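You operate a simulated robot arm through the tools that you are given. There is no shell and no other tool.

You are at the controls of a simulated robot arm. One attempt, no reset.

## Task
Crane the block onto the white pallet, then stop the crane.
Fine: land it inside the frame, sling slack and still hooked; lift clear before you travel.

The check looks at the end state, three seconds after you hand in, the way a careful person would. Anything else that was tipped, shoved, dropped, spilled or broken makes it a failure.

## Robot
A 6-joint arm with a fingered hand, fixed in place. Base frame: the origin is at the foot of the arm, x ahead of it, y to its left, z up. Readings come in m, degrees, newtons and seconds.
It reaches about 0.812 m from its shoulder. Its first joint turns from -166.0 to 166.0 degrees. Payload 4 kg.
The tool frame sits at the grasp point between the pads (the TCP): z along the fingers, y along the line on which they close. The tips reach 0.02 m beyond it. Largest opening 0.14 m; the body of the gripper starts 0.054 m behind the TCP. The gripper is a hand of 3 fingers: y runs from the thumb to the fingers, the wrist lies at [0, 0, -0.215] in the tool frame.
Orientation is that of the tool frame in the base frame, as a unit quaternion [x, y, z, w]. With the fingers straight down and closing along the base's y, the tool's x points along the base's -x, its y along +y and its z along -z.

## Interface
- The arm moves only by the tool step_arm. Its argument "rows" is a list of rows, each an object (a shift or turn left out is 0) with "slide": the shift along the tool's x, y, z in m, a list of three; "angular": the turn, a rotation vector about the tool's x, y, z in degrees, a list of three. In form: [{"slide": [tx, ty, tz], "angular": [ax, ay, az]}, ...]. A call has 1 to 20 rows; each row shifts and turns the commanded pose from where the row before left it, along the tool's axes as they then stand. A row lasts 0.2 s, in which the tool goes at most 0.05 m and 8.6 degrees; a call with a longer step from one row to the next is refused whole. Where a pose cannot be reached the arm comes as near as it can. A force on the tool above 40 N (or 10 N above the force at the start of the call, whichever is more), or a blocked arm, ends the call early, and 0.2 s more pass. In this call time passes only in rows, and 0.2 s behind the last. It gives the time, the measured TCP pose, the force on the tool (base axes), the opening and the grip force at its end, in the units of the frame above (readings bear some noise), with the torque about the TCP (base axes, N m) and any sound that the robot's microphone picked up, and new pictures: "show" is both (left out), scene, wrist or none.
- Cameras (640 x 400 px; columns grow to the right, rows downward): "scene" is fixed at [0.2136, 0.509, 1.8522]; the picture's right is [-0.72, -0.69, 0.00], its down [-0.58, 0.61, -0.54] and it looks along [0.37, -0.39, -0.84] (base axes); focal length 326 px, centre (320, 200). "wrist" rides on the gripper at [0.074, -0.043, -0.079] in the tool frame; the picture's right is [0.50, 0.87, 0.00], its down [-0.59, 0.34, -0.73] and it looks along [-0.64, 0.37, 0.68] (tool axes); focal length 275 px, centre (320, 200). There is no depth. A picture from a camera that has moved, and an enlarged one, comes with that camera's place and axes in the base frame and with its lens. The place of the scene camera against the robot may be out by one fixed shift of up to 0.018 m in any direction.
- move_column(by): slides the trunk up (or, below 0, down) by that many m; the arm rides with it, the base frame stays. It gives what a move gives, with no picture.
- set_fingers(finger1, finger2, thumb_bend): sets how far each is bent, from 0 (flat) to 100 (curled in); at 30 the hand is open as for a grip, at 70 the pads meet at the TCP. One left out holds its place. A second passes; each finger stops where it meets its share of the squeeze, and holds until it gets a number again. It is the only way to open and close the hand. It gives what a move gives, with no picture; readings hold the bend of each and the force on the fingers (four entries, about 0 where the hand has none), thumb and palm.
- zoom(camera, box): a new picture of the part [left, top, right, bottom] of that camera's present view, enlarged. It takes no simulated time.
- job_done(): hands the job in; it is judged then, once.

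Nothing tells you positions but the pictures and the camera data. Unless the task says otherwise, let go and move clear before handing in.

The tools are called as name(argument=value, ...) on one line, values as JSON. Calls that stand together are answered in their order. step_arm: Moves the arm, as the interface text tells. Its arguments: {"type":"object","properties":{"rows":{"type":"array"},"show":{"type":"string","enum":["both","scene","wrist","none"]}},"required":["rows"]} The other tools are called the same way: move_column (by) slides the trunk up or down; set_fingers (finger1, finger2, thumb_bend) moves the fingers one by one; zoom (camera, box) takes an enlarged picture of a part of a camera's view; job_done () hands the job in.

At the start:

```text
clock: 0.0
ee_pos: [0.3372, 0.2559, 1.5544]
tool_rot: [0.0, 1.0, 0.0, 0.0]
wrist_force: [-0.1, 0.3, 0.3]
torque: [0.0, 0.04, -0.02]
finger_gap: 0.1399
grasp_force: 0.1
shape: jaw
bend: [30.0, 30.0, 30.0]
finger forces: [0.0, 0.1, 0.0, 0.0, 0.1, 0.0]
trunk travel left (down, up): [-0.45, 0.14]
```

scene: 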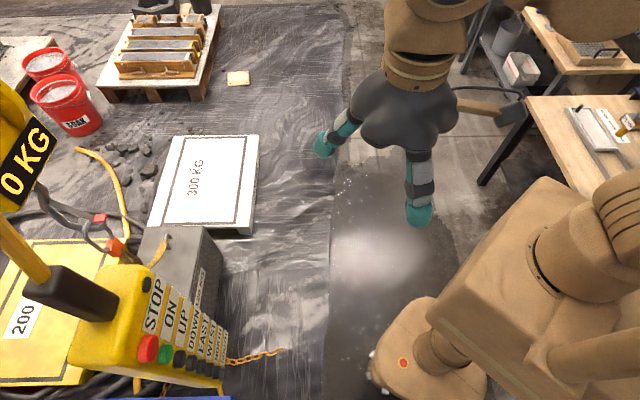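
wrist: 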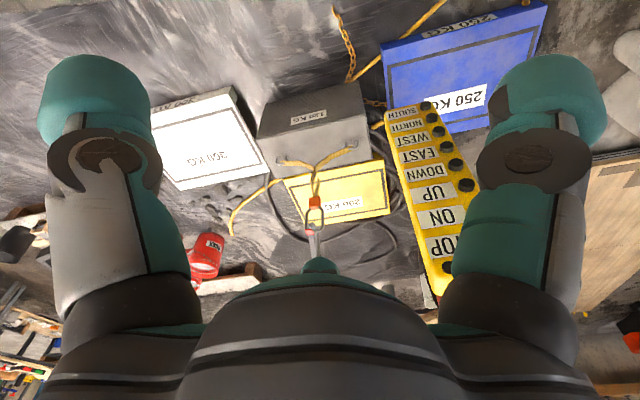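

I see a yellow crane pendant with buttons (STOP, ON, UP, DOWN, EAST, WEST, NORTH, SOUTH), a grey block slung next to yellow, white and blue pallets. I'll zoom in to inspect the details before moving.

zoom(camera="scene", box=[0, 200, 320, 400])

zoom(camera="wrist", box=[140, 60, 560, 320])

zoom(camera="scene", box=[100, 260, 260, 400])

zoom(camera="scene", box=[0, 60, 280, 260])

zoom(camera="wrist", box=[360, 80, 520, 300])

```text
2.00 times, centred on (160, 300) of scene
camera zoom: at [0.2136, 0.509, 1.8522], right [-0.72, -0.69, 0.0], down [-0.58, 0.61, -0.54], along [0.37, -0.39, -0.84], focal length 651 px, centre (640, 0)
```

zoom: 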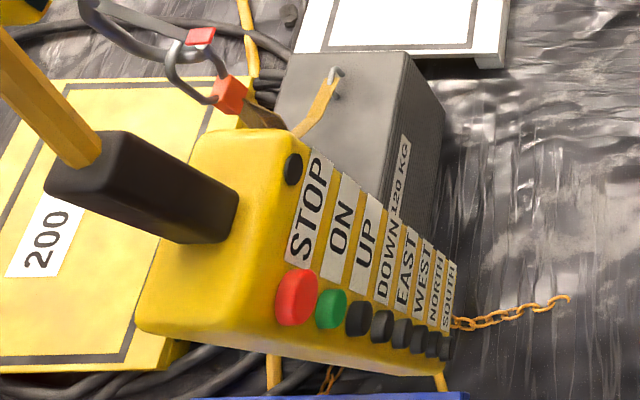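

```text
1.52 times, centred on (350, 190) of wrist
camera zoom: at [0.2638, 0.2124, 1.633], right [-0.5, 0.87, 0.0], down [0.59, 0.34, 0.73], along [0.64, 0.37, -0.68], focal length 420 px, centre (274, 215)
```

zoom: 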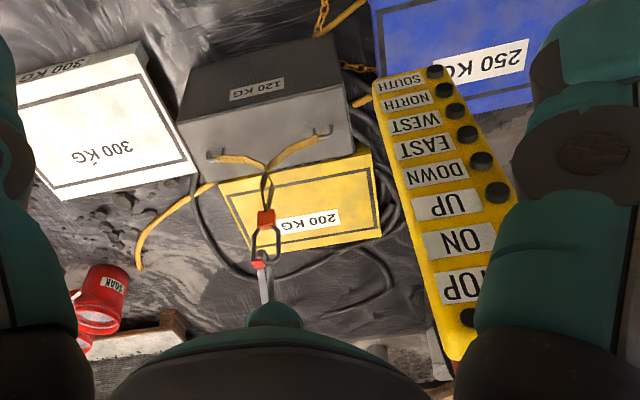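

```text
2.86 times, centred on (180, 330) of scene
camera zoom: at [0.2136, 0.509, 1.8522], right [-0.72, -0.69, 0.0], down [-0.58, 0.61, -0.54], along [0.37, -0.39, -0.84], focal length 930 px, centre (720, -171)
```

zoom: 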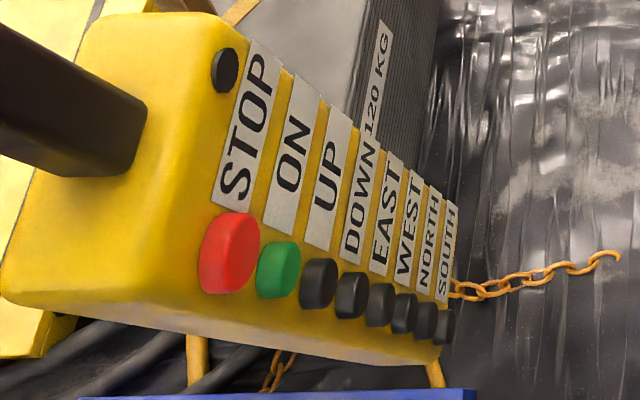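

```text
2.00 times, centred on (140, 160) of scene
camera zoom: at [0.2136, 0.509, 1.8522], right [-0.72, -0.69, 0.0], down [-0.58, 0.61, -0.54], along [0.37, -0.39, -0.84], focal length 651 px, centre (680, 280)
```

zoom: 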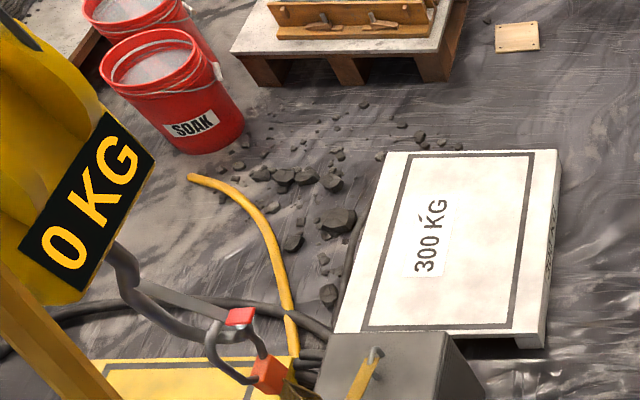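

```text
1.82 times, centred on (440, 190) of wrist
camera zoom: at [0.2638, 0.2124, 1.633], right [-0.5, 0.87, 0.0], down [0.59, 0.34, 0.73], along [0.64, 0.37, -0.68], focal length 500 px, centre (102, 218)
```

zoom: 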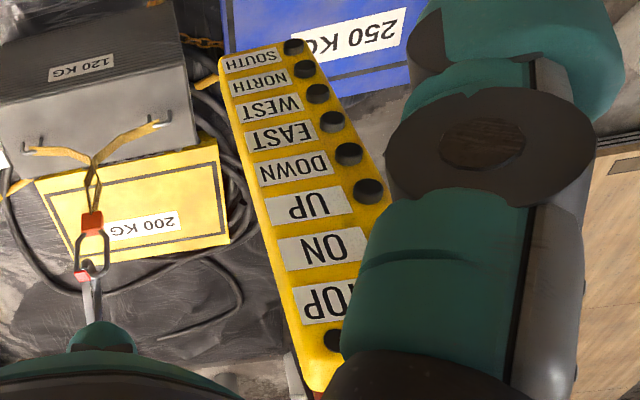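

The pendant hangs at about (0.45, 0.61), with its buttons running from roughly z=1.38 (STOP) down to 0.95 (SOUTH), and it faces the robot. The grey block is near (1.07, 0.65) and the white pallet near (1.6, 0.13). I'll roll the hand first so the wrist camera ends up above it once I point forward, then check the result.

step_arm(rows=[{"angular": [0, 0, 8.5]}, {"angular": [0, 0, 8.5]}, {"angular": [0, 0, 8.5]}, {"angular": [0, 0, 8.5]}, {"angular": [0, 0, 8.5]}, {"angular": [0, 0, 8.5]}, {"angular": [0, 0, 8.5]}, {"angular": [0, 0, 8.5]}, {"angular": [0, 0, 8.5]}, {"angular": [0, 0, 8.5]}])

```text
clock: 2.2
ee_pos: [0.3369, 0.2546, 1.5548]
tool_rot: [0.677, 0.736, 0.0, 0.0]
wrist_force: [0.2, -0.4, -1.0]
torque: [-0.02, 0.02, 0.0]
finger_gap: 0.14
grasp_force: 0.1
shape: jaw
bend: [30.0, 30.0, 30.0]
finger forces: [0.0, 0.0, 0.0, 0.1, 0.0, 0.1]
trunk travel left (down, up): [-0.45, 0.14]
camera wrist: at [0.2892, 0.3254, 1.633], right [0.82, 0.57, 0.0], down [0.39, -0.56, 0.73], along [0.42, -0.6, -0.68], focal length 275 px, centre (320, 200)
```

scene: 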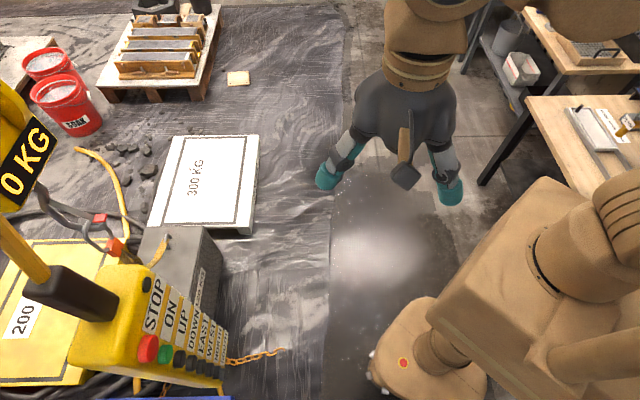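
wrist: 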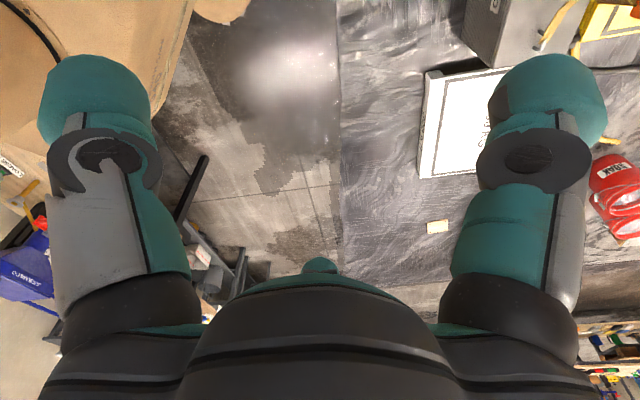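

The roll works without trouble, and everything else looks unchanged. I'll carry on rolling until the camera is on the pendant side.

step_arm(rows=[{"angular": [0, 0, 8.1]}, {"angular": [0, 0, 8.1]}, {"angular": [0, 0, 8.1]}, {"angular": [0, 0, 8.1]}, {"angular": [0, 0, 8.1]}, {"angular": [0, 0, 8.1]}, {"angular": [0, 0, 8.1]}, {"angular": [0, 0, 8.1]}, {"angular": [0, 0, 8.1]}])

```text
clock: 4.2
ee_pos: [0.3364, 0.2551, 1.5546]
tool_rot: [0.982, 0.189, 0.0, 0.001]
wrist_force: [-0.1, 0.2, -0.5]
torque: [0.02, 0.0, 0.0]
finger_gap: 0.1399
grasp_force: 0.0
shape: jaw
bend: [30.0, 30.0, 30.0]
finger forces: [0.0, 0.0, 0.0, 0.0, 0.0, 0.0]
trunk travel left (down, up): [-0.45, 0.14]
camera wrist: at [0.3909, 0.3225, 1.6331], right [0.79, -0.62, 0.0], down [-0.42, -0.53, 0.73], along [-0.45, -0.58, -0.68], focal length 275 px, centre (320, 200)
```

scene: 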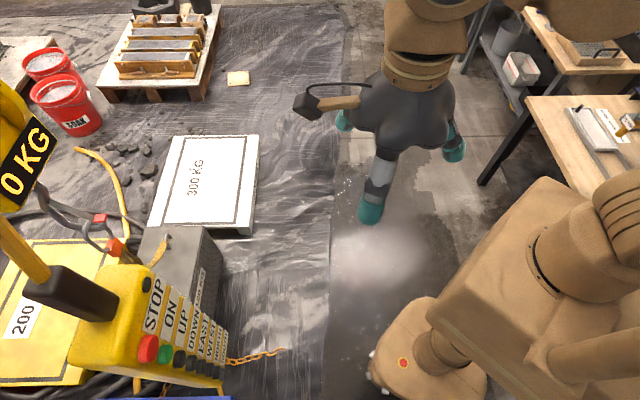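
wrist: 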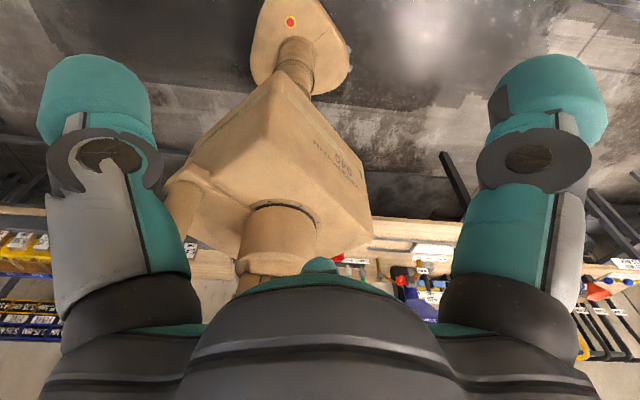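

The camera is now on the side facing the pendant. Next I'll pitch the hand up toward horizontal while moving gently forward, stopping halfway to check.

step_arm(rows=[{"slide": [0.0077, -0.016, 0.0095], "angular": [4.12, 7.08, 0]}, {"slide": [0.0064, -0.0152, 0.0115], "angular": [4.12, 7.08, 0]}, {"slide": [0.0049, -0.0143, 0.0133], "angular": [4.12, 7.08, 0]}, {"slide": [0.0031, -0.0133, 0.0147], "angular": [4.12, 7.08, 0]}, {"slide": [0.0012, -0.0122, 0.016], "angular": [4.12, 7.08, 0]}, {"slide": [-0.0008, -0.0111, 0.0168], "angular": [4.12, 7.08, 0]}])

```text
clock: 5.6
ee_pos: [0.3449, 0.3608, 1.4991]
tool_rot: [0.892, 0.175, 0.314, -0.275]
wrist_force: [-0.2, -0.3, -0.5]
torque: [-0.04, 0.03, -0.02]
finger_gap: 0.14
grasp_force: 0.0
shape: jaw
bend: [30.0, 30.0, 30.0]
finger forces: [0.0, 0.1, 0.1, 0.0, 0.0, 0.0]
trunk travel left (down, up): [-0.45, 0.14]
camera wrist: at [0.3422, 0.3587, 1.6135], right [0.79, -0.61, 0.0], down [-0.61, -0.79, -0.03], along [0.02, 0.03, -1.0], focal length 275 px, centre (320, 200)
```

scene: 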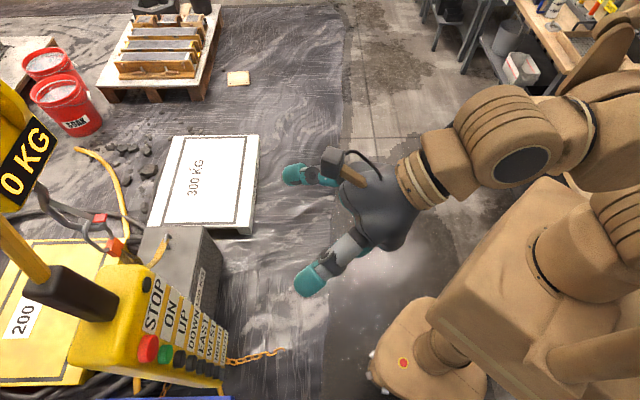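
wrist: 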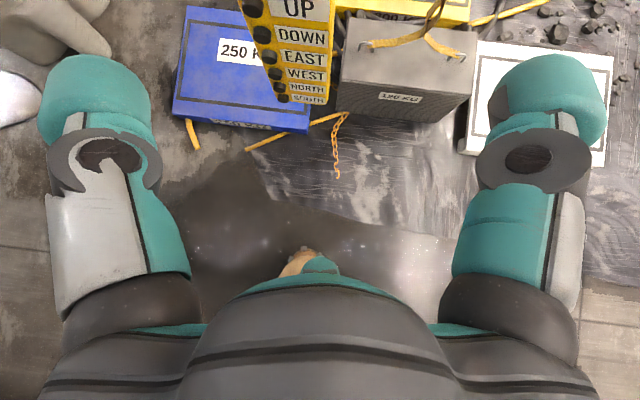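

The pendant is confirmed: UP is near (0.424, 0.598, 1.293) and SOUTH near (0.428, 0.606, 1.009), about 57 mm between buttons. I'll finish the pitch to horizontal.

step_arm(rows=[{"slide": [-0.0029, -0.0098, 0.0173], "angular": [4.12, 7.08, 0]}, {"slide": [-0.005, -0.0086, 0.0175], "angular": [4.12, 7.08, 0]}, {"slide": [-0.0072, -0.0073, 0.0173], "angular": [4.12, 7.08, 0]}, {"slide": [-0.0093, -0.0061, 0.0168], "angular": [4.12, 7.08, 0]}, {"slide": [-0.0114, -0.0049, 0.0159], "angular": [4.12, 7.08, 0]}])

```text
clock: 6.8
ee_pos: [0.3611, 0.4426, 1.4488]
tool_rot: [0.696, 0.141, 0.526, -0.468]
wrist_force: [0.6, 0.3, -0.1]
torque: [-0.01, -0.02, 0.03]
finger_gap: 0.1402
grasp_force: 0.0
shape: jaw
bend: [30.0, 30.0, 30.0]
finger forces: [0.0, 0.0, 0.0, 0.0, 0.0, 0.0]
out of reach, approached as far as the arm can: row 5
trunk travel left (down, up): [-0.45, 0.14]
camera wrist: at [0.3161, 0.3813, 1.534], right [0.8, -0.6, 0.0], down [-0.45, -0.59, -0.67], along [0.4, 0.54, -0.74], focal length 275 px, centre (320, 200)
```

scene: 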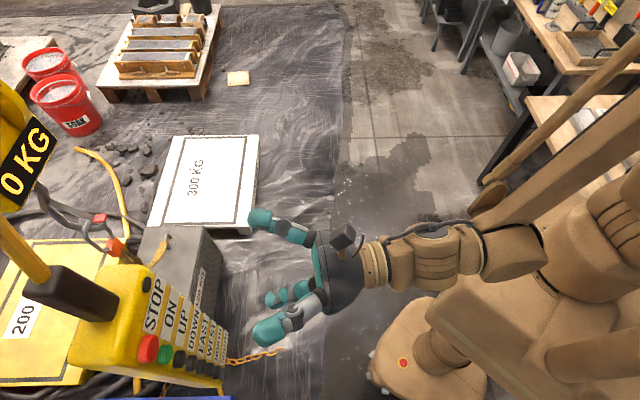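
wrist: 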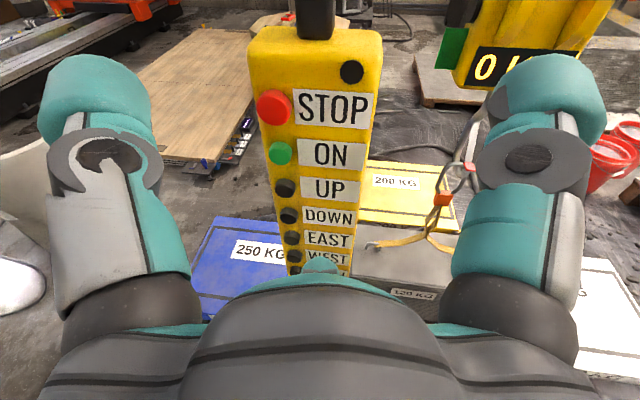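

I have a very clear view of the pendant face, and the tool is horizontal. Now I'll shape the hand: first curl finger1 to learn which one it is.

set_fingers(finger1=100, thumb_bend=100)

zoom(camera="wrist", box=[0, 0, 640, 400])

zoom(camera="scene", box=[200, 180, 400, 380])

```text
clock: 7.8
ee_pos: [0.36, 0.4418, 1.4488]
tool_rot: [0.696, 0.14, 0.527, -0.467]
wrist_force: [0.0, -0.4, 0.7]
torque: [0.03, 0.03, 0.02]
finger_gap: 0.0001
grasp_force: 0.1
shape: fingers
bend: [85.0, 30.0, 82.0]
finger forces: [0.0, 0.0, 0.0, 0.0, 0.1, 0.1]
trunk travel left (down, up): [-0.45, 0.14]
```

```text
1.00 times, centred on (320, 200) of wrist (not enlarged: the box is as wide or as high as the picture)
camera zoom: at [0.3145, 0.3796, 1.5352], right [0.8, -0.6, 0.0], down [-0.45, -0.59, -0.67], along [0.4, 0.54, -0.74], focal length 275 px, centre (320, 200)
```

zoom: 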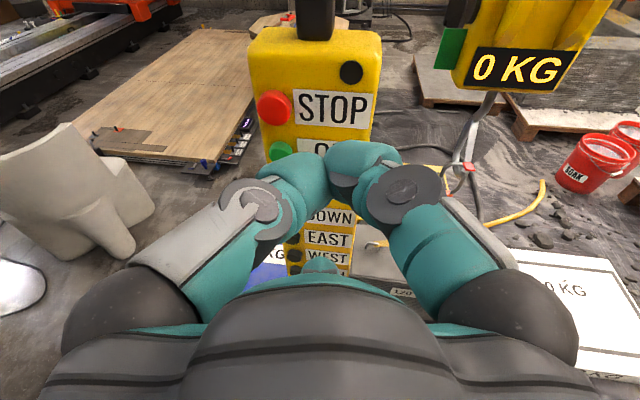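

```text
2.00 times, centred on (300, 280) of scene
camera zoom: at [0.2136, 0.509, 1.8522], right [-0.72, -0.69, 0.0], down [-0.58, 0.61, -0.54], along [0.37, -0.39, -0.84], focal length 651 px, centre (360, 40)
```

zoom: 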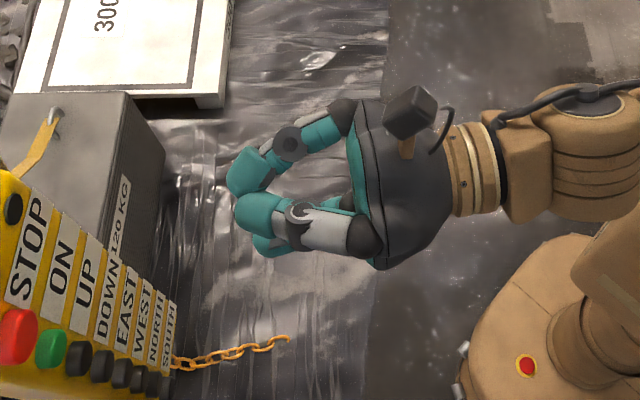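

Finger1 is the upper-right one; it and the thumb met at about 85. I'll try the alternative shape, with finger2 (the bottom one) as the poker and the others flat out of the way.

set_fingers(finger1=0, thumb_bend=0, finger2=65)

zoom(camera="wrist", box=[0, 0, 640, 400])

zoom(camera="scene", box=[200, 180, 400, 380])

```text
clock: 8.8
ee_pos: [0.3601, 0.4421, 1.4502]
tool_rot: [0.696, 0.14, 0.527, -0.468]
wrist_force: [-0.2, -0.3, -0.1]
torque: [0.03, 0.01, 0.02]
finger_gap: 0.1531
grasp_force: 0.1
shape: fingers
bend: [1.0, 65.0, 1.0]
finger forces: [0.1, 0.0, 0.0, 0.0, 0.0, 0.0]
trunk travel left (down, up): [-0.45, 0.14]
```

```text
1.00 times, centred on (320, 200) of wrist (not enlarged: the box is as wide or as high as the picture)
camera zoom: at [0.3143, 0.3795, 1.5353], right [0.8, -0.6, 0.0], down [-0.45, -0.59, -0.67], along [0.4, 0.54, -0.74], focal length 275 px, centre (320, 200)
```

zoom: 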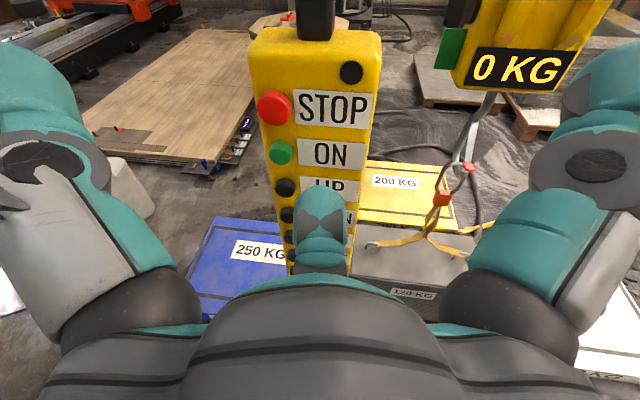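

```text
2.00 times, centred on (300, 280) of scene
camera zoom: at [0.2136, 0.509, 1.8522], right [-0.72, -0.69, 0.0], down [-0.58, 0.61, -0.54], along [0.37, -0.39, -0.84], focal length 651 px, centre (360, 40)
```

zoom: 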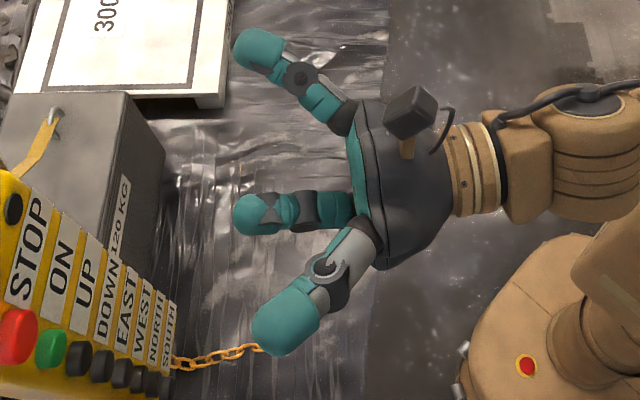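

The poker shape is clear, with finger2 visible at centre. I'll check whether finger2 reaches further forward when straighter, so that it leads the splayed fingers.

set_fingers(finger2=50)

zoom(camera="wrist", box=[0, 0, 640, 400])

zoom(camera="scene", box=[200, 180, 400, 380])

```text
clock: 9.8
ee_pos: [0.3598, 0.4412, 1.45]
tool_rot: [0.696, 0.141, 0.527, -0.468]
wrist_force: [0.5, 0.2, 0.4]
torque: [-0.01, 0.01, -0.02]
finger_gap: 0.1528
grasp_force: 0.1
shape: fingers
bend: [1.0, 50.0, 1.0]
finger forces: [0.1, 0.1, 0.1, 0.1, 0.0, 0.1]
trunk travel left (down, up): [-0.45, 0.14]
```

```text
1.00 times, centred on (320, 200) of wrist (not enlarged: the box is as wide or as high as the picture)
camera zoom: at [0.3143, 0.3795, 1.5353], right [0.8, -0.6, 0.0], down [-0.45, -0.59, -0.67], along [0.4, 0.54, -0.74], focal length 275 px, centre (320, 200)
```

zoom: 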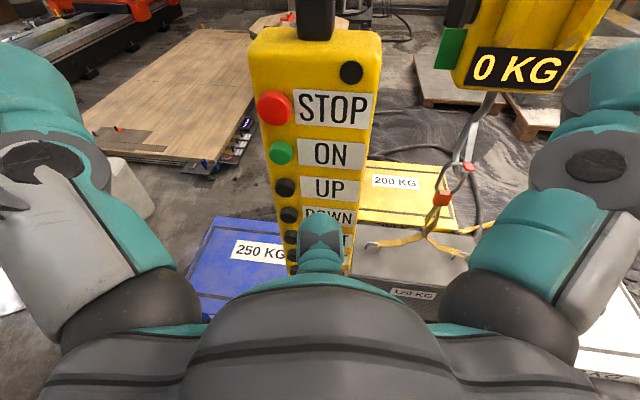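

```text
2.00 times, centred on (300, 280) of scene
camera zoom: at [0.2136, 0.509, 1.8522], right [-0.72, -0.69, 0.0], down [-0.58, 0.61, -0.54], along [0.37, -0.39, -0.84], focal length 651 px, centre (360, 40)
```

zoom: 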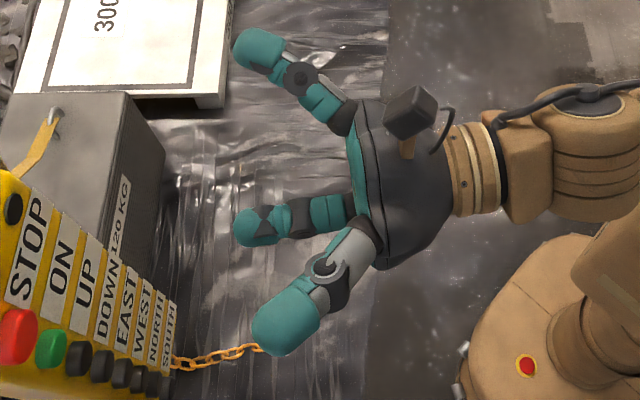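

Finger2 leads the splayed fingers by about 2 cm, and the buttons stick out about 16 mm. Button heights come out as STOP 1.402, ON 1.348, UP 1.294, DOWN 1.240, EAST 1.185, WEST 1.130, and so on. I'll set finger2 to 65, lower the trunk to ON height, and line up with the button column.

set_fingers(finger2=65)

move_column(by=-0.093)

step_arm(rows=[{"slide": [-0.0107, -0.0184, 0.0]}, {"slide": [-0.0107, -0.0184, 0.02]}, {"slide": [0, 0, 0.03]}, {"slide": [0, 0, 0.03]}])

```text
clock: 10.8
ee_pos: [0.3598, 0.4415, 1.4498]
tool_rot: [0.696, 0.14, 0.527, -0.467]
wrist_force: [-0.2, 0.3, 0.3]
torque: [-0.01, 0.01, 0.03]
finger_gap: 0.1528
grasp_force: 0.0
shape: fingers
bend: [1.0, 65.0, 1.0]
finger forces: [0.0, 0.0, 0.0, 0.0, 0.0, 0.1]
trunk travel left (down, up): [-0.45, 0.14]
```

```text
clock: 12.1
ee_pos: [0.3613, 0.4424, 1.3555]
tool_rot: [0.696, 0.14, 0.527, -0.467]
wrist_force: [0.3, -0.1, 0.8]
torque: [-0.02, 0.02, 0.01]
finger_gap: 0.1528
grasp_force: 0.1
shape: fingers
bend: [1.0, 65.0, 1.0]
finger forces: [0.0, 0.1, 0.0, 0.0, 0.0, 0.1]
trunk travel left (down, up): [-0.357, 0.233]
```

```text
clock: 13.1
ee_pos: [0.4028, 0.5132, 1.3554]
tool_rot: [0.697, 0.145, 0.523, -0.469]
wrist_force: [0.3, 0.2, 0.6]
torque: [-0.01, -0.03, 0.02]
finger_gap: 0.1531
grasp_force: 0.1
shape: fingers
bend: [1.0, 65.0, 1.0]
finger forces: [0.1, 0.0, 0.0, 0.0, 0.0, 0.0]
out of reach, approached as far as the arm can: row 1, 2, 3
trunk travel left (down, up): [-0.357, 0.233]
camera wrist: at [0.358, 0.451, 1.4423], right [0.8, -0.6, 0.0], down [-0.45, -0.6, -0.67], along [0.4, 0.54, -0.74], focal length 275 px, centre (320, 200)
```

scene: 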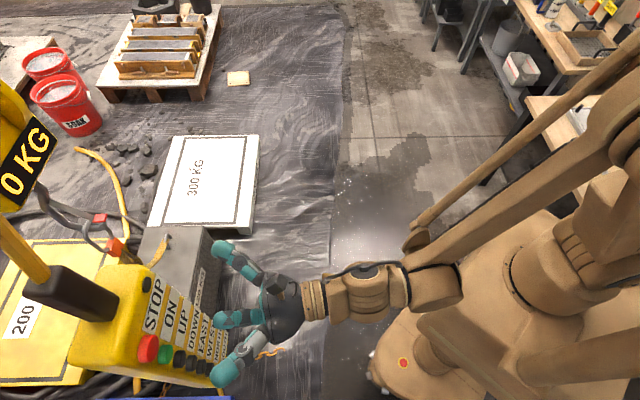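
wrist: 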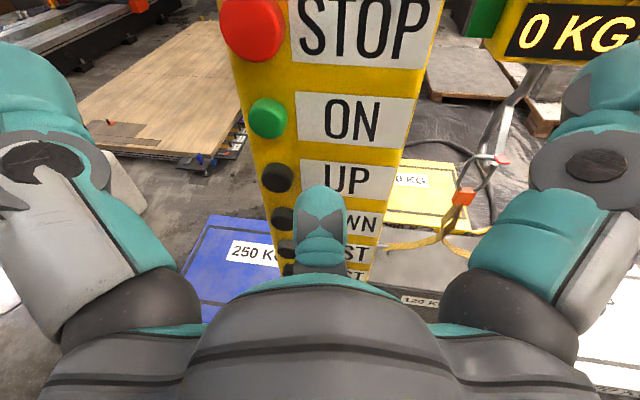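

The hand is at ON height but about 3.3 cm too far right. I'll shift it left to the button column.

step_arm(rows=[{"slide": [-0.0083, -0.0143, 0.0]}, {"slide": [-0.0083, -0.0143, 0.0]}])

```text
clock: 13.7
ee_pos: [0.3959, 0.5172, 1.3571]
tool_rot: [0.699, 0.146, 0.52, -0.468]
wrist_force: [-0.7, 0.0, -0.9]
torque: [0.0, -0.02, 0.01]
finger_gap: 0.1531
grasp_force: 0.0
shape: fingers
bend: [1.0, 65.0, 1.0]
finger forces: [0.0, 0.0, 0.0, 0.0, 0.0, 0.1]
out of reach, approached as far as the arm can: row 1, 2
trunk travel left (down, up): [-0.357, 0.233]
camera wrist: at [0.3518, 0.4557, 1.4429], right [0.81, -0.59, 0.0], down [-0.44, -0.6, -0.66], along [0.39, 0.54, -0.75], focal length 275 px, centre (320, 200)
```

scene: 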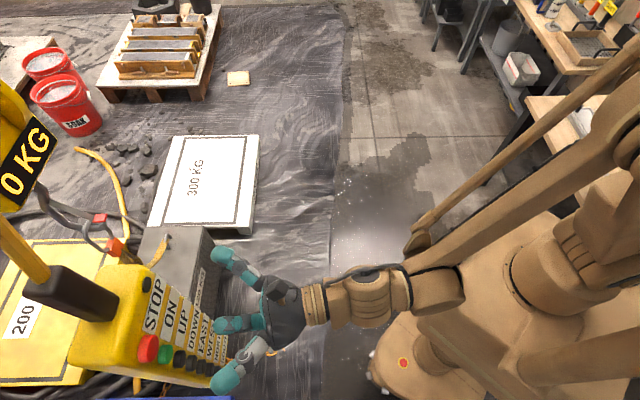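
wrist: 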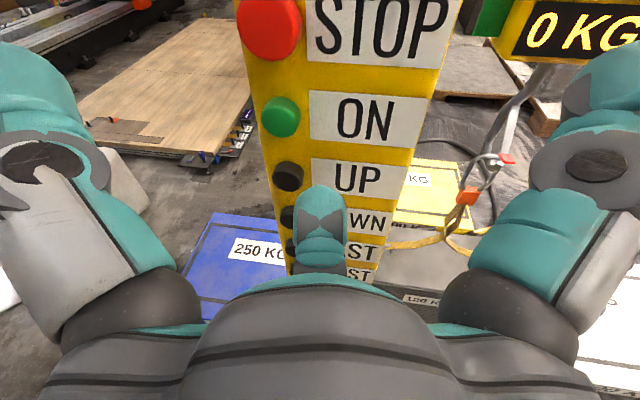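

Moving straight left is blocked by the arm's reach limits. The arm seems to want yaw to go with the motion, so I'll swing it left as an arc about the base, with a small matching yaw.

step_arm(rows=[{"slide": [-0.0061, -0.0104, 0.0], "angular": [1.0, -0.58, 0]}, {"slide": [-0.0061, -0.0104, 0.0], "angular": [1.0, -0.58, 0]}])

```text
clock: 14.3
ee_pos: [0.3812, 0.5301, 1.3553]
tool_rot: [0.695, 0.158, 0.513, -0.479]
wrist_force: [-0.6, 0.3, 0.3]
torque: [0.04, -0.01, 0.0]
finger_gap: 0.153
grasp_force: 0.1
shape: fingers
bend: [1.0, 65.0, 1.0]
finger forces: [0.1, 0.0, 0.0, 0.0, 0.1, 0.0]
out of reach, approached as far as the arm can: row 1, 2
trunk travel left (down, up): [-0.357, 0.233]
camera wrist: at [0.3393, 0.4656, 1.442], right [0.83, -0.56, 0.0], down [-0.42, -0.61, -0.67], along [0.37, 0.55, -0.74], focal length 275 px, centre (320, 200)
```

scene: 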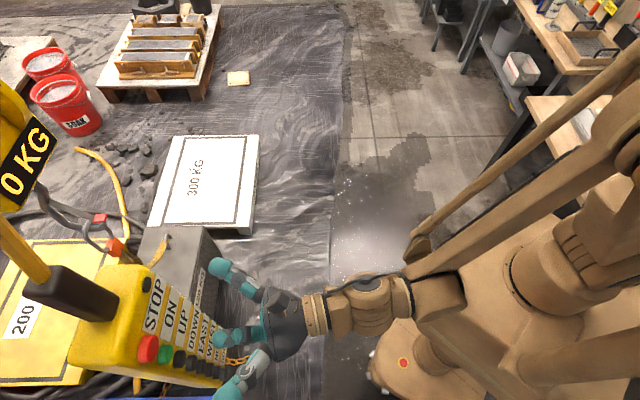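
wrist: 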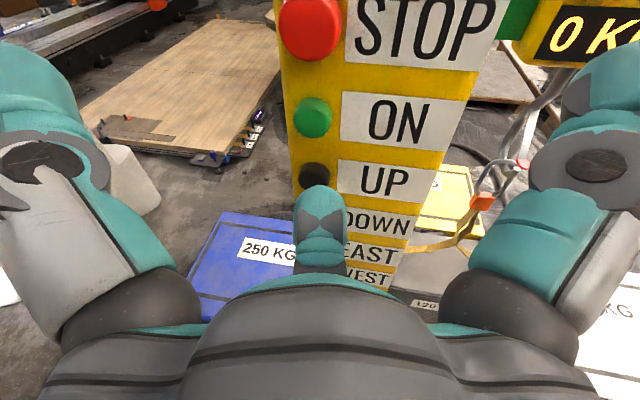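

Now the hand lines up with the button column and is about 5 to 6 cm short of ON. I'll move forward 3 cm and check the alignment.

step_arm(rows=[{"slide": [0, 0, 0.015]}, {"slide": [0, 0, 0.015]}])

```text
clock: 14.9
ee_pos: [0.3997, 0.5542, 1.3555]
tool_rot: [0.694, 0.157, 0.514, -0.479]
wrist_force: [0.4, 0.3, -0.2]
torque: [0.0, 0.03, -0.01]
finger_gap: 0.1528
grasp_force: 0.1
shape: fingers
bend: [1.0, 65.0, 1.0]
finger forces: [0.0, 0.1, 0.1, 0.0, 0.0, 0.0]
trunk travel left (down, up): [-0.357, 0.233]
camera wrist: at [0.3575, 0.4901, 1.4418], right [0.83, -0.56, 0.0], down [-0.42, -0.61, -0.67], along [0.38, 0.55, -0.74], focal length 275 px, centre (320, 200)
```

scene: 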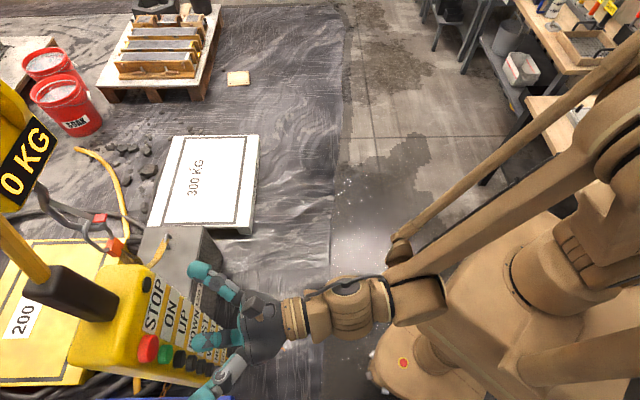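
wrist: 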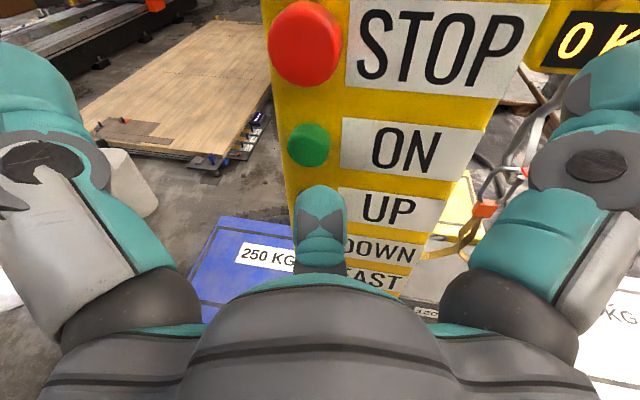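

ON is 2 to 3 cm ahead and about 4 mm left of the fingertip line. I'll creep in while watching the force.

step_arm(rows=[{"slide": [-0.0018, -0.003, 0.012]}, {"slide": [0, 0, 0.004]}, {"slide": [0, 0, 0.004]}], show="both")

```text
clock: 15.7
ee_pos: [0.4101, 0.5727, 1.3552]
tool_rot: [0.695, 0.157, 0.514, -0.478]
wrist_force: [0.2, 0.0, 0.7]
torque: [0.01, 0.0, -0.02]
finger_gap: 0.153
grasp_force: 0.0
shape: fingers
bend: [1.0, 65.0, 1.0]
finger forces: [0.0, 0.0, 0.0, 0.0, 0.0, 0.0]
trunk travel left (down, up): [-0.357, 0.233]
camera wrist: at [0.3673, 0.5082, 1.4415], right [0.83, -0.56, 0.0], down [-0.42, -0.61, -0.67], along [0.37, 0.55, -0.74], focal length 275 px, centre (320, 200)
```

scene: 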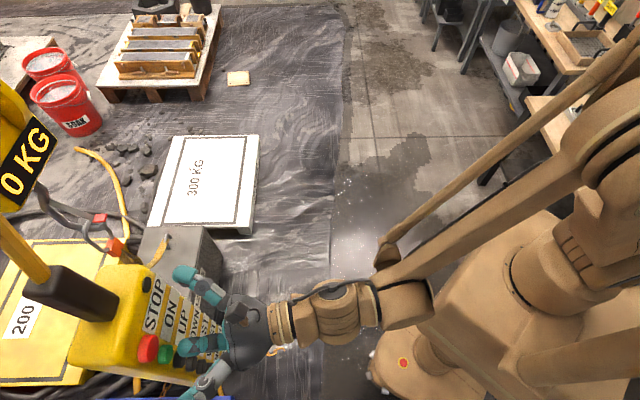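
wrist: 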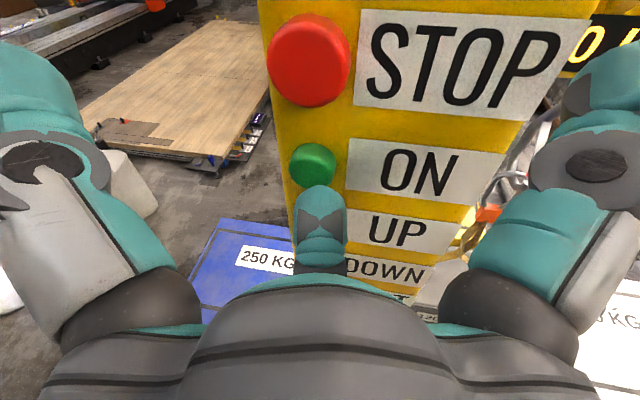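

The fingertip is just short of the green button with no contact yet. I'll keep creeping forward.

step_arm(rows=[{"slide": [-0.0008, -0.0013, 0.004]}, {"slide": [0, 0, 0.004]}], show="wrist")

```text
clock: 16.3
ee_pos: [0.4132, 0.5782, 1.3563]
tool_rot: [0.694, 0.157, 0.514, -0.478]
wrist_force: [0.2, -0.3, -0.7]
torque: [0.0, 0.01, -0.02]
finger_gap: 0.1531
grasp_force: 0.1
shape: fingers
bend: [1.0, 65.0, 1.0]
finger forces: [0.0, 0.1, 0.0, 0.0, 0.1, 0.1]
out of reach, approached as far as the arm can: row 1
trunk travel left (down, up): [-0.357, 0.233]
camera wrist: at [0.3719, 0.5136, 1.4418], right [0.83, -0.56, 0.0], down [-0.42, -0.61, -0.67], along [0.37, 0.55, -0.74], focal length 275 px, centre (320, 200)
```

wrist: 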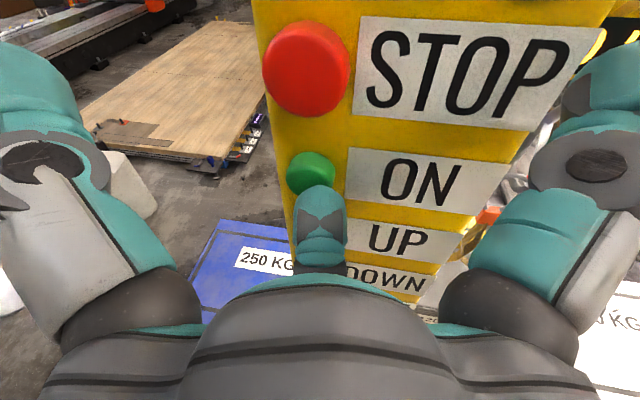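

Still no contact, and ON is right in front of the tip. I'll advance 3 mm per row.

step_arm(rows=[{"slide": [0, 0, 0.003]}, {"slide": [0, 0, 0.003]}], show="both")

```text
clock: 16.9
ee_pos: [0.4192, 0.5813, 1.3567]
tool_rot: [0.694, 0.157, 0.514, -0.478]
wrist_force: [-1.5, -4.9, -2.0]
torque: [-0.13, 0.03, -0.05]
finger_gap: 0.1531
grasp_force: 2.7
shape: fingers
bend: [1.0, 65.0, 1.0]
finger forces: [0.0, 5.2, 0.0, 0.0, 0.0, 0.0]
trunk travel left (down, up): [-0.357, 0.233]
heard: click
camera wrist: at [0.3753, 0.5174, 1.442], right [0.83, -0.56, 0.0], down [-0.42, -0.61, -0.67], along [0.38, 0.55, -0.74], focal length 275 px, centre (320, 200)
```

scene: 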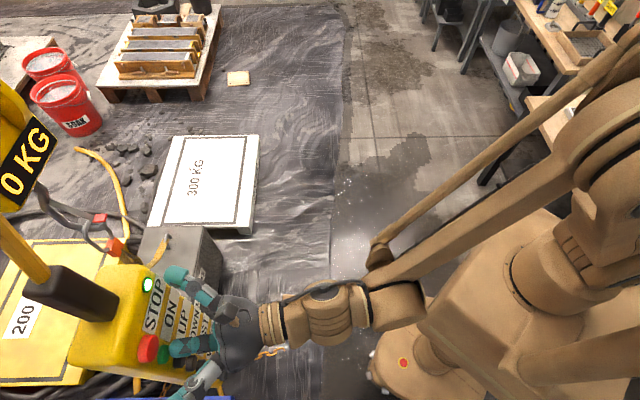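
wrist: 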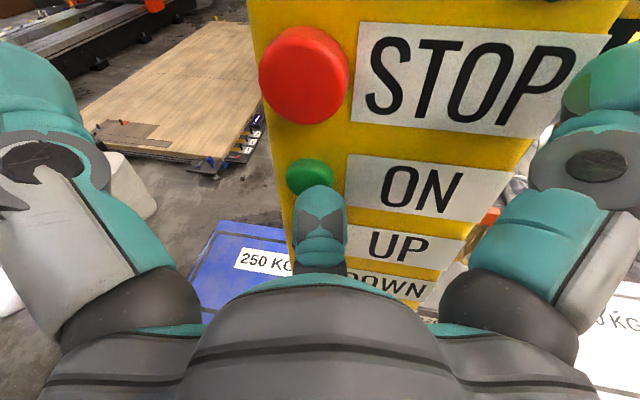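

Click heard, and the pendant's indicator lamp is now lit green: the crane is ON. I'll back off 2 cm and lower the trunk one button pitch to UP.

step_arm(rows=[{"slide": [0, 0, -0.01]}, {"slide": [0, 0, -0.01]}], show="none")

move_column(by=-0.0545)

zoom(camera="wrist", box=[0, 0, 640, 400])

zoom(camera="scene", box=[0, 0, 640, 400])

```text
clock: 17.5
ee_pos: [0.4066, 0.567, 1.3556]
tool_rot: [0.695, 0.157, 0.514, -0.479]
wrist_force: [0.7, -0.8, -0.9]
torque: [0.01, -0.03, -0.01]
finger_gap: 0.1532
grasp_force: 0.0
shape: fingers
bend: [1.0, 65.0, 1.0]
finger forces: [0.0, 0.0, 0.0, 0.0, 0.1, 0.1]
trunk travel left (down, up): [-0.357, 0.233]
```

```text
clock: 18.4
ee_pos: [0.4058, 0.5659, 1.3021]
tool_rot: [0.695, 0.158, 0.514, -0.478]
wrist_force: [-0.8, 0.4, -0.2]
torque: [0.0, -0.01, -0.02]
finger_gap: 0.1531
grasp_force: 0.1
shape: fingers
bend: [1.0, 65.0, 1.0]
finger forces: [0.1, 0.0, 0.0, 0.0, 0.0, 0.0]
trunk travel left (down, up): [-0.302, 0.288]
```

```text
1.00 times, centred on (320, 200) of wrist (not enlarged: the box is as wide or as high as the picture)
camera zoom: at [0.3641, 0.5021, 1.3875], right [0.83, -0.56, 0.0], down [-0.42, -0.61, -0.67], along [0.37, 0.55, -0.74], focal length 275 px, centre (320, 200)
```

zoom: 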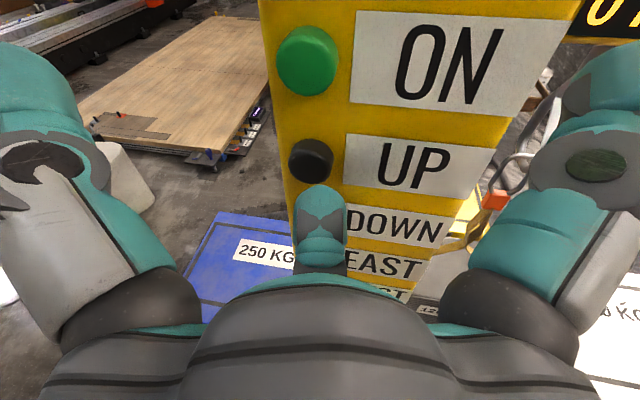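

```text
1.00 times, centred on (320, 200) of scene (not enlarged: the box is as wide or as high as the picture)
camera zoom: at [0.2136, 0.509, 1.8522], right [-0.72, -0.69, 0.0], down [-0.58, 0.61, -0.54], along [0.37, -0.39, -0.84], focal length 326 px, centre (320, 200)
```

zoom: 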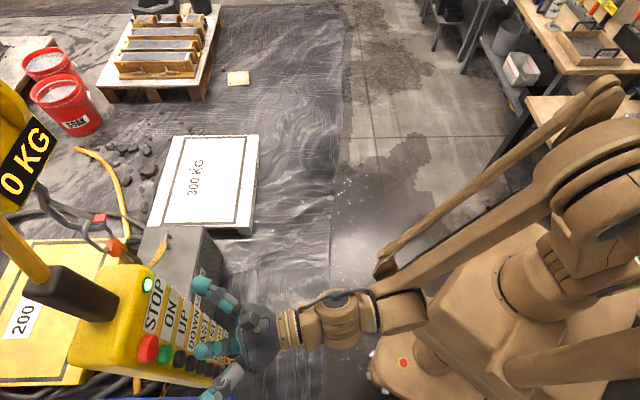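

The finger lines up with UP, at about z=1.293. I'll press gently and watch what the hoist does.

step_arm(rows=[{"slide": [0, 0, 0.012]}, {"slide": [0, 0, 0.004]}, {"slide": [0, 0, 0.003]}], show="both")

```text
clock: 19.2
ee_pos: [0.4178, 0.5817, 1.3012]
tool_rot: [0.694, 0.157, 0.514, -0.478]
wrist_force: [-1.5, -3.9, -1.5]
torque: [-0.14, 0.05, -0.04]
finger_gap: 0.153
grasp_force: 2.5
shape: fingers
bend: [1.0, 65.0, 1.0]
finger forces: [0.0, 4.8, 0.0, 0.1, 0.1, 0.0]
trunk travel left (down, up): [-0.302, 0.288]
heard: click
camera wrist: at [0.3752, 0.5169, 1.3876], right [0.83, -0.56, 0.0], down [-0.42, -0.61, -0.67], along [0.37, 0.55, -0.74], focal length 275 px, centre (320, 200)
```

scene: 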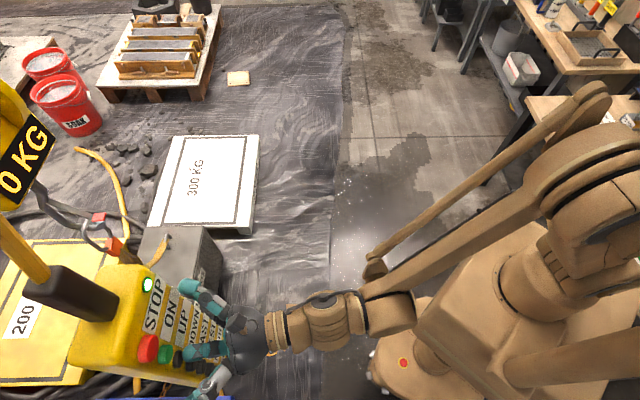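
wrist: 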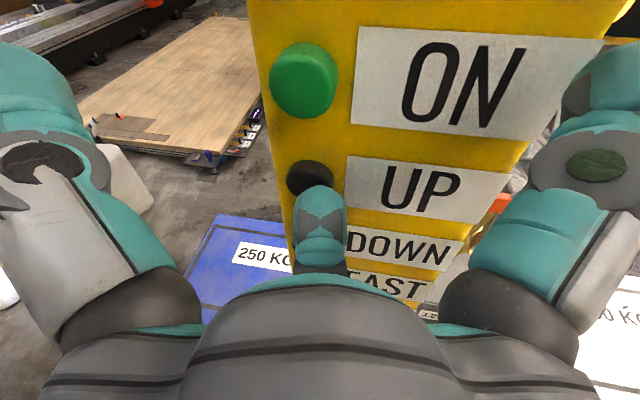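

UP is held down and the hook block has begun to rise slightly. I'll hold for about a second and look again.

step_arm(rows=[{"slide": [0, 0, 0]}, {"slide": [0, 0, 0]}, {"slide": [0, 0, 0]}, {"slide": [0, 0, 0]}], show="scene")

```text
clock: 20.2
ee_pos: [0.4162, 0.5814, 1.3015]
tool_rot: [0.695, 0.157, 0.513, -0.479]
wrist_force: [-1.3, -5.3, -1.8]
torque: [-0.13, 0.05, -0.07]
finger_gap: 0.1534
grasp_force: 2.5
shape: fingers
bend: [1.0, 65.0, 1.0]
finger forces: [0.0, 4.7, 0.0, 0.1, 0.1, 0.1]
trunk travel left (down, up): [-0.302, 0.288]
```

scene: 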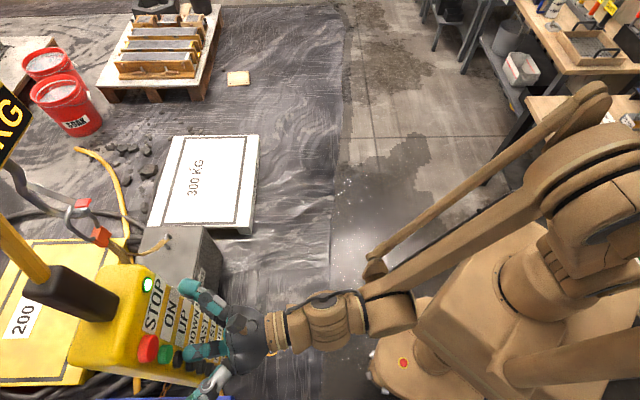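

The hook is rising and the slack is coming out. I'll hold further in short intervals.

step_arm(rows=[{"slide": [0, 0, 0]}, {"slide": [0, 0, 0]}, {"slide": [0, 0, 0]}, {"slide": [0, 0, 0]}], show="both")

```text
clock: 21.2
ee_pos: [0.417, 0.582, 1.3009]
tool_rot: [0.694, 0.158, 0.515, -0.478]
wrist_force: [-1.3, -4.2, -1.2]
torque: [-0.11, 0.07, -0.03]
finger_gap: 0.1529
grasp_force: 2.7
shape: fingers
bend: [1.0, 65.0, 1.0]
finger forces: [0.0, 4.7, 0.1, 0.0, 0.1, 0.0]
trunk travel left (down, up): [-0.302, 0.288]
camera wrist: at [0.3749, 0.517, 1.3877], right [0.83, -0.56, 0.0], down [-0.42, -0.61, -0.67], along [0.37, 0.55, -0.74], focal length 275 px, centre (320, 200)
```

scene: 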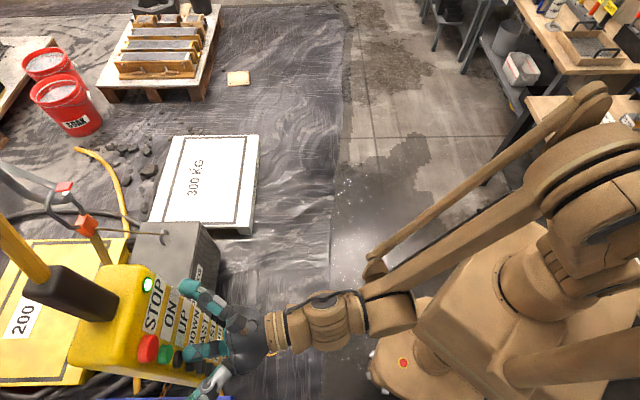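
wrist: 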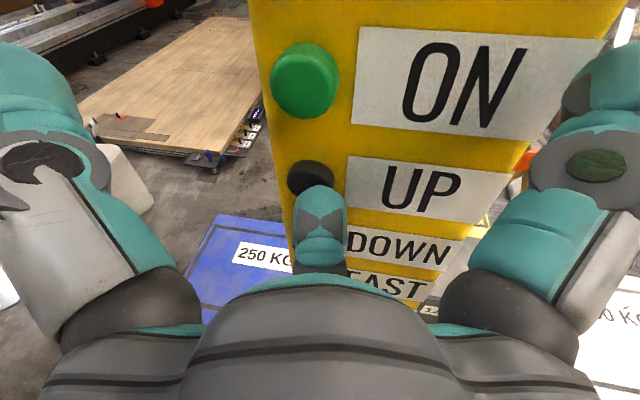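

The sling now looks taut and the block may be lifting. I'll zoom in before continuing.

zoom(camera="scene", box=[0, 140, 260, 300])

```text
2.46 times, centred on (130, 220) of scene
camera zoom: at [0.2136, 0.509, 1.8522], right [-0.72, -0.69, 0.0], down [-0.58, 0.61, -0.54], along [0.37, -0.39, -0.84], focal length 802 px, centre (788, 151)
```

zoom: 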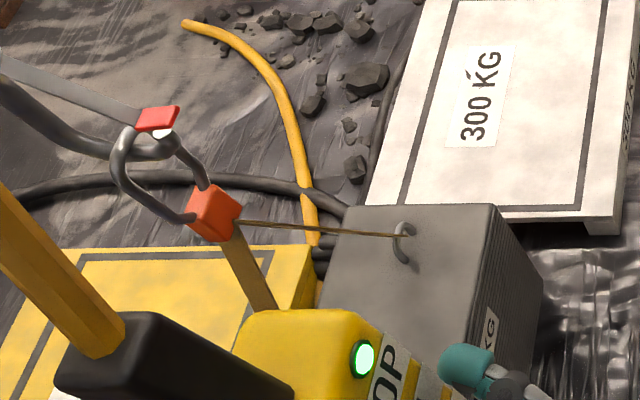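

The sling is taut and the block is just coming off the floor. The white pallet's deck is at about 0.15 m, so I'll keep lifting until the block's bottom is well above that.

step_arm(rows=[{"slide": [0, 0, 0]}, {"slide": [0, 0, 0]}, {"slide": [0, 0, 0]}, {"slide": [0, 0, 0]}, {"slide": [0, 0, 0]}, {"slide": [0, 0, 0]}, {"slide": [0, 0, 0]}, {"slide": [0, 0, 0]}, {"slide": [0, 0, 0]}], show="scene")

zoom(camera="scene", box=[0, 100, 320, 300])

```text
clock: 23.2
ee_pos: [0.4167, 0.5809, 1.3021]
tool_rot: [0.695, 0.156, 0.514, -0.478]
wrist_force: [-1.0, -5.1, -1.5]
torque: [-0.13, 0.05, -0.08]
finger_gap: 0.1532
grasp_force: 2.4
shape: fingers
bend: [1.0, 65.0, 1.0]
finger forces: [0.0, 4.8, 0.1, 0.1, 0.0, 0.0]
trunk travel left (down, up): [-0.302, 0.288]
```

scene: 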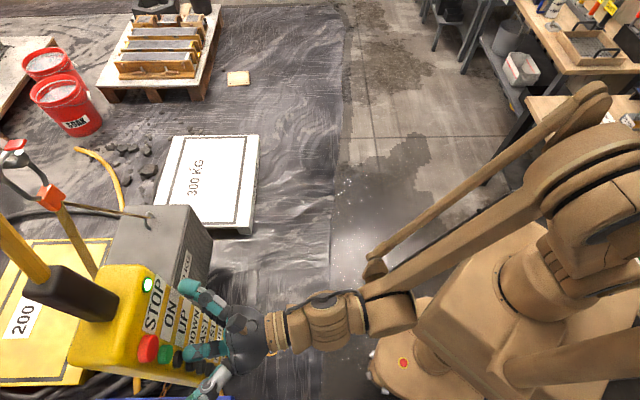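

```text
2.00 times, centred on (160, 200) of scene
camera zoom: at [0.2136, 0.509, 1.8522], right [-0.72, -0.69, 0.0], down [-0.58, 0.61, -0.54], along [0.37, -0.39, -0.84], focal length 651 px, centre (640, 200)
```

zoom: 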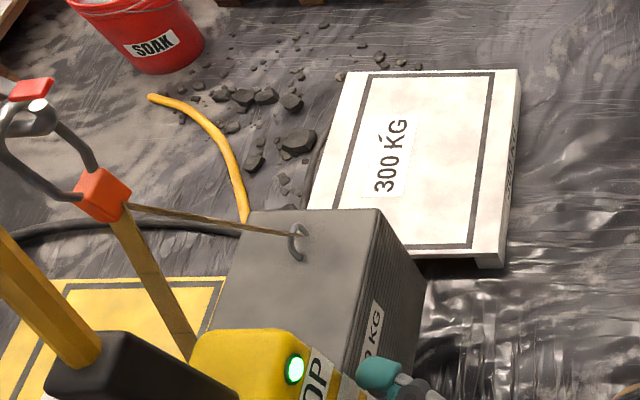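

The block is about 0.22 m up, and the hoist runs at roughly 0.09 m/s. I'll hold a bit longer for comfortable clearance, then release.

step_arm(rows=[{"slide": [0, 0, 0]}, {"slide": [0, 0, 0]}, {"slide": [0, 0, 0]}, {"slide": [0, 0, 0]}, {"slide": [0, 0, -0.01]}, {"slide": [0, 0, -0.01]}], show="both")

zoom(camera="scene", box=[0, 100, 320, 300])

```text
clock: 24.6
ee_pos: [0.4063, 0.5659, 1.3015]
tool_rot: [0.695, 0.157, 0.514, -0.478]
wrist_force: [0.1, 0.0, 0.2]
torque: [0.01, 0.0, -0.01]
finger_gap: 0.1532
grasp_force: 0.2
shape: fingers
bend: [1.0, 65.0, 1.0]
finger forces: [0.0, 0.0, 0.0, 0.1, 0.1, 0.0]
trunk travel left (down, up): [-0.302, 0.288]
camera wrist: at [0.3633, 0.5012, 1.3877], right [0.83, -0.56, 0.0], down [-0.42, -0.61, -0.67], along [0.37, 0.55, -0.74], focal length 275 px, centre (320, 200)
```

scene: 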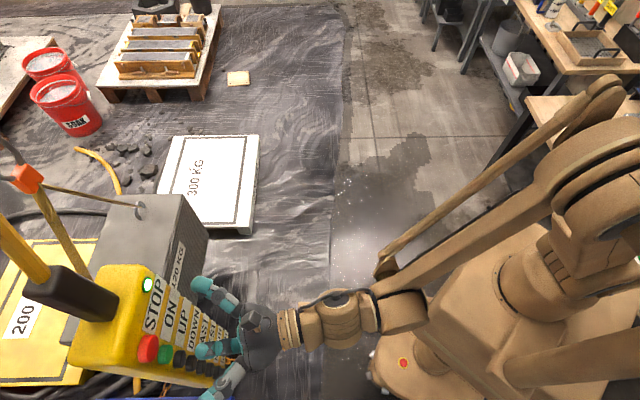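
wrist: 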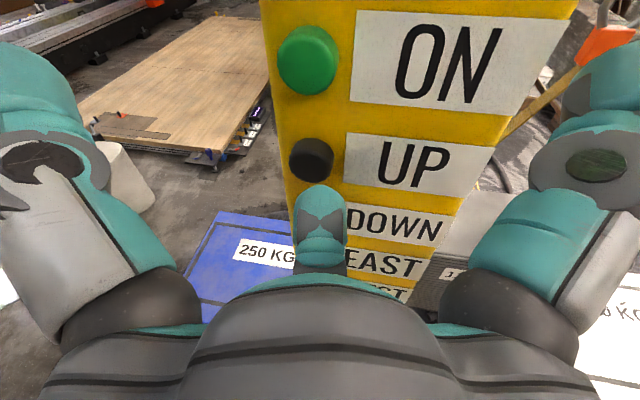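

```text
2.00 times, centred on (160, 200) of scene
camera zoom: at [0.2136, 0.509, 1.8522], right [-0.72, -0.69, 0.0], down [-0.58, 0.61, -0.54], along [0.37, -0.39, -0.84], focal length 651 px, centre (640, 200)
```

zoom: 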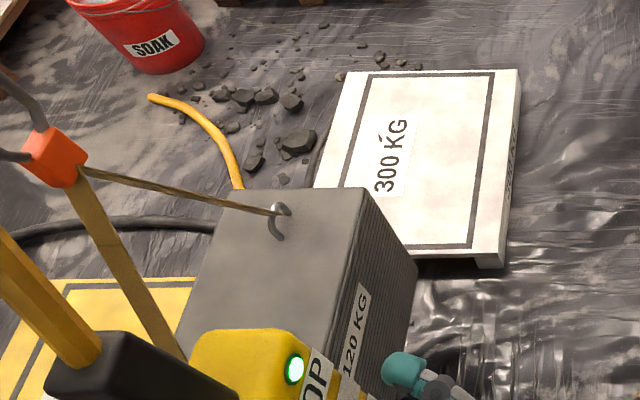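

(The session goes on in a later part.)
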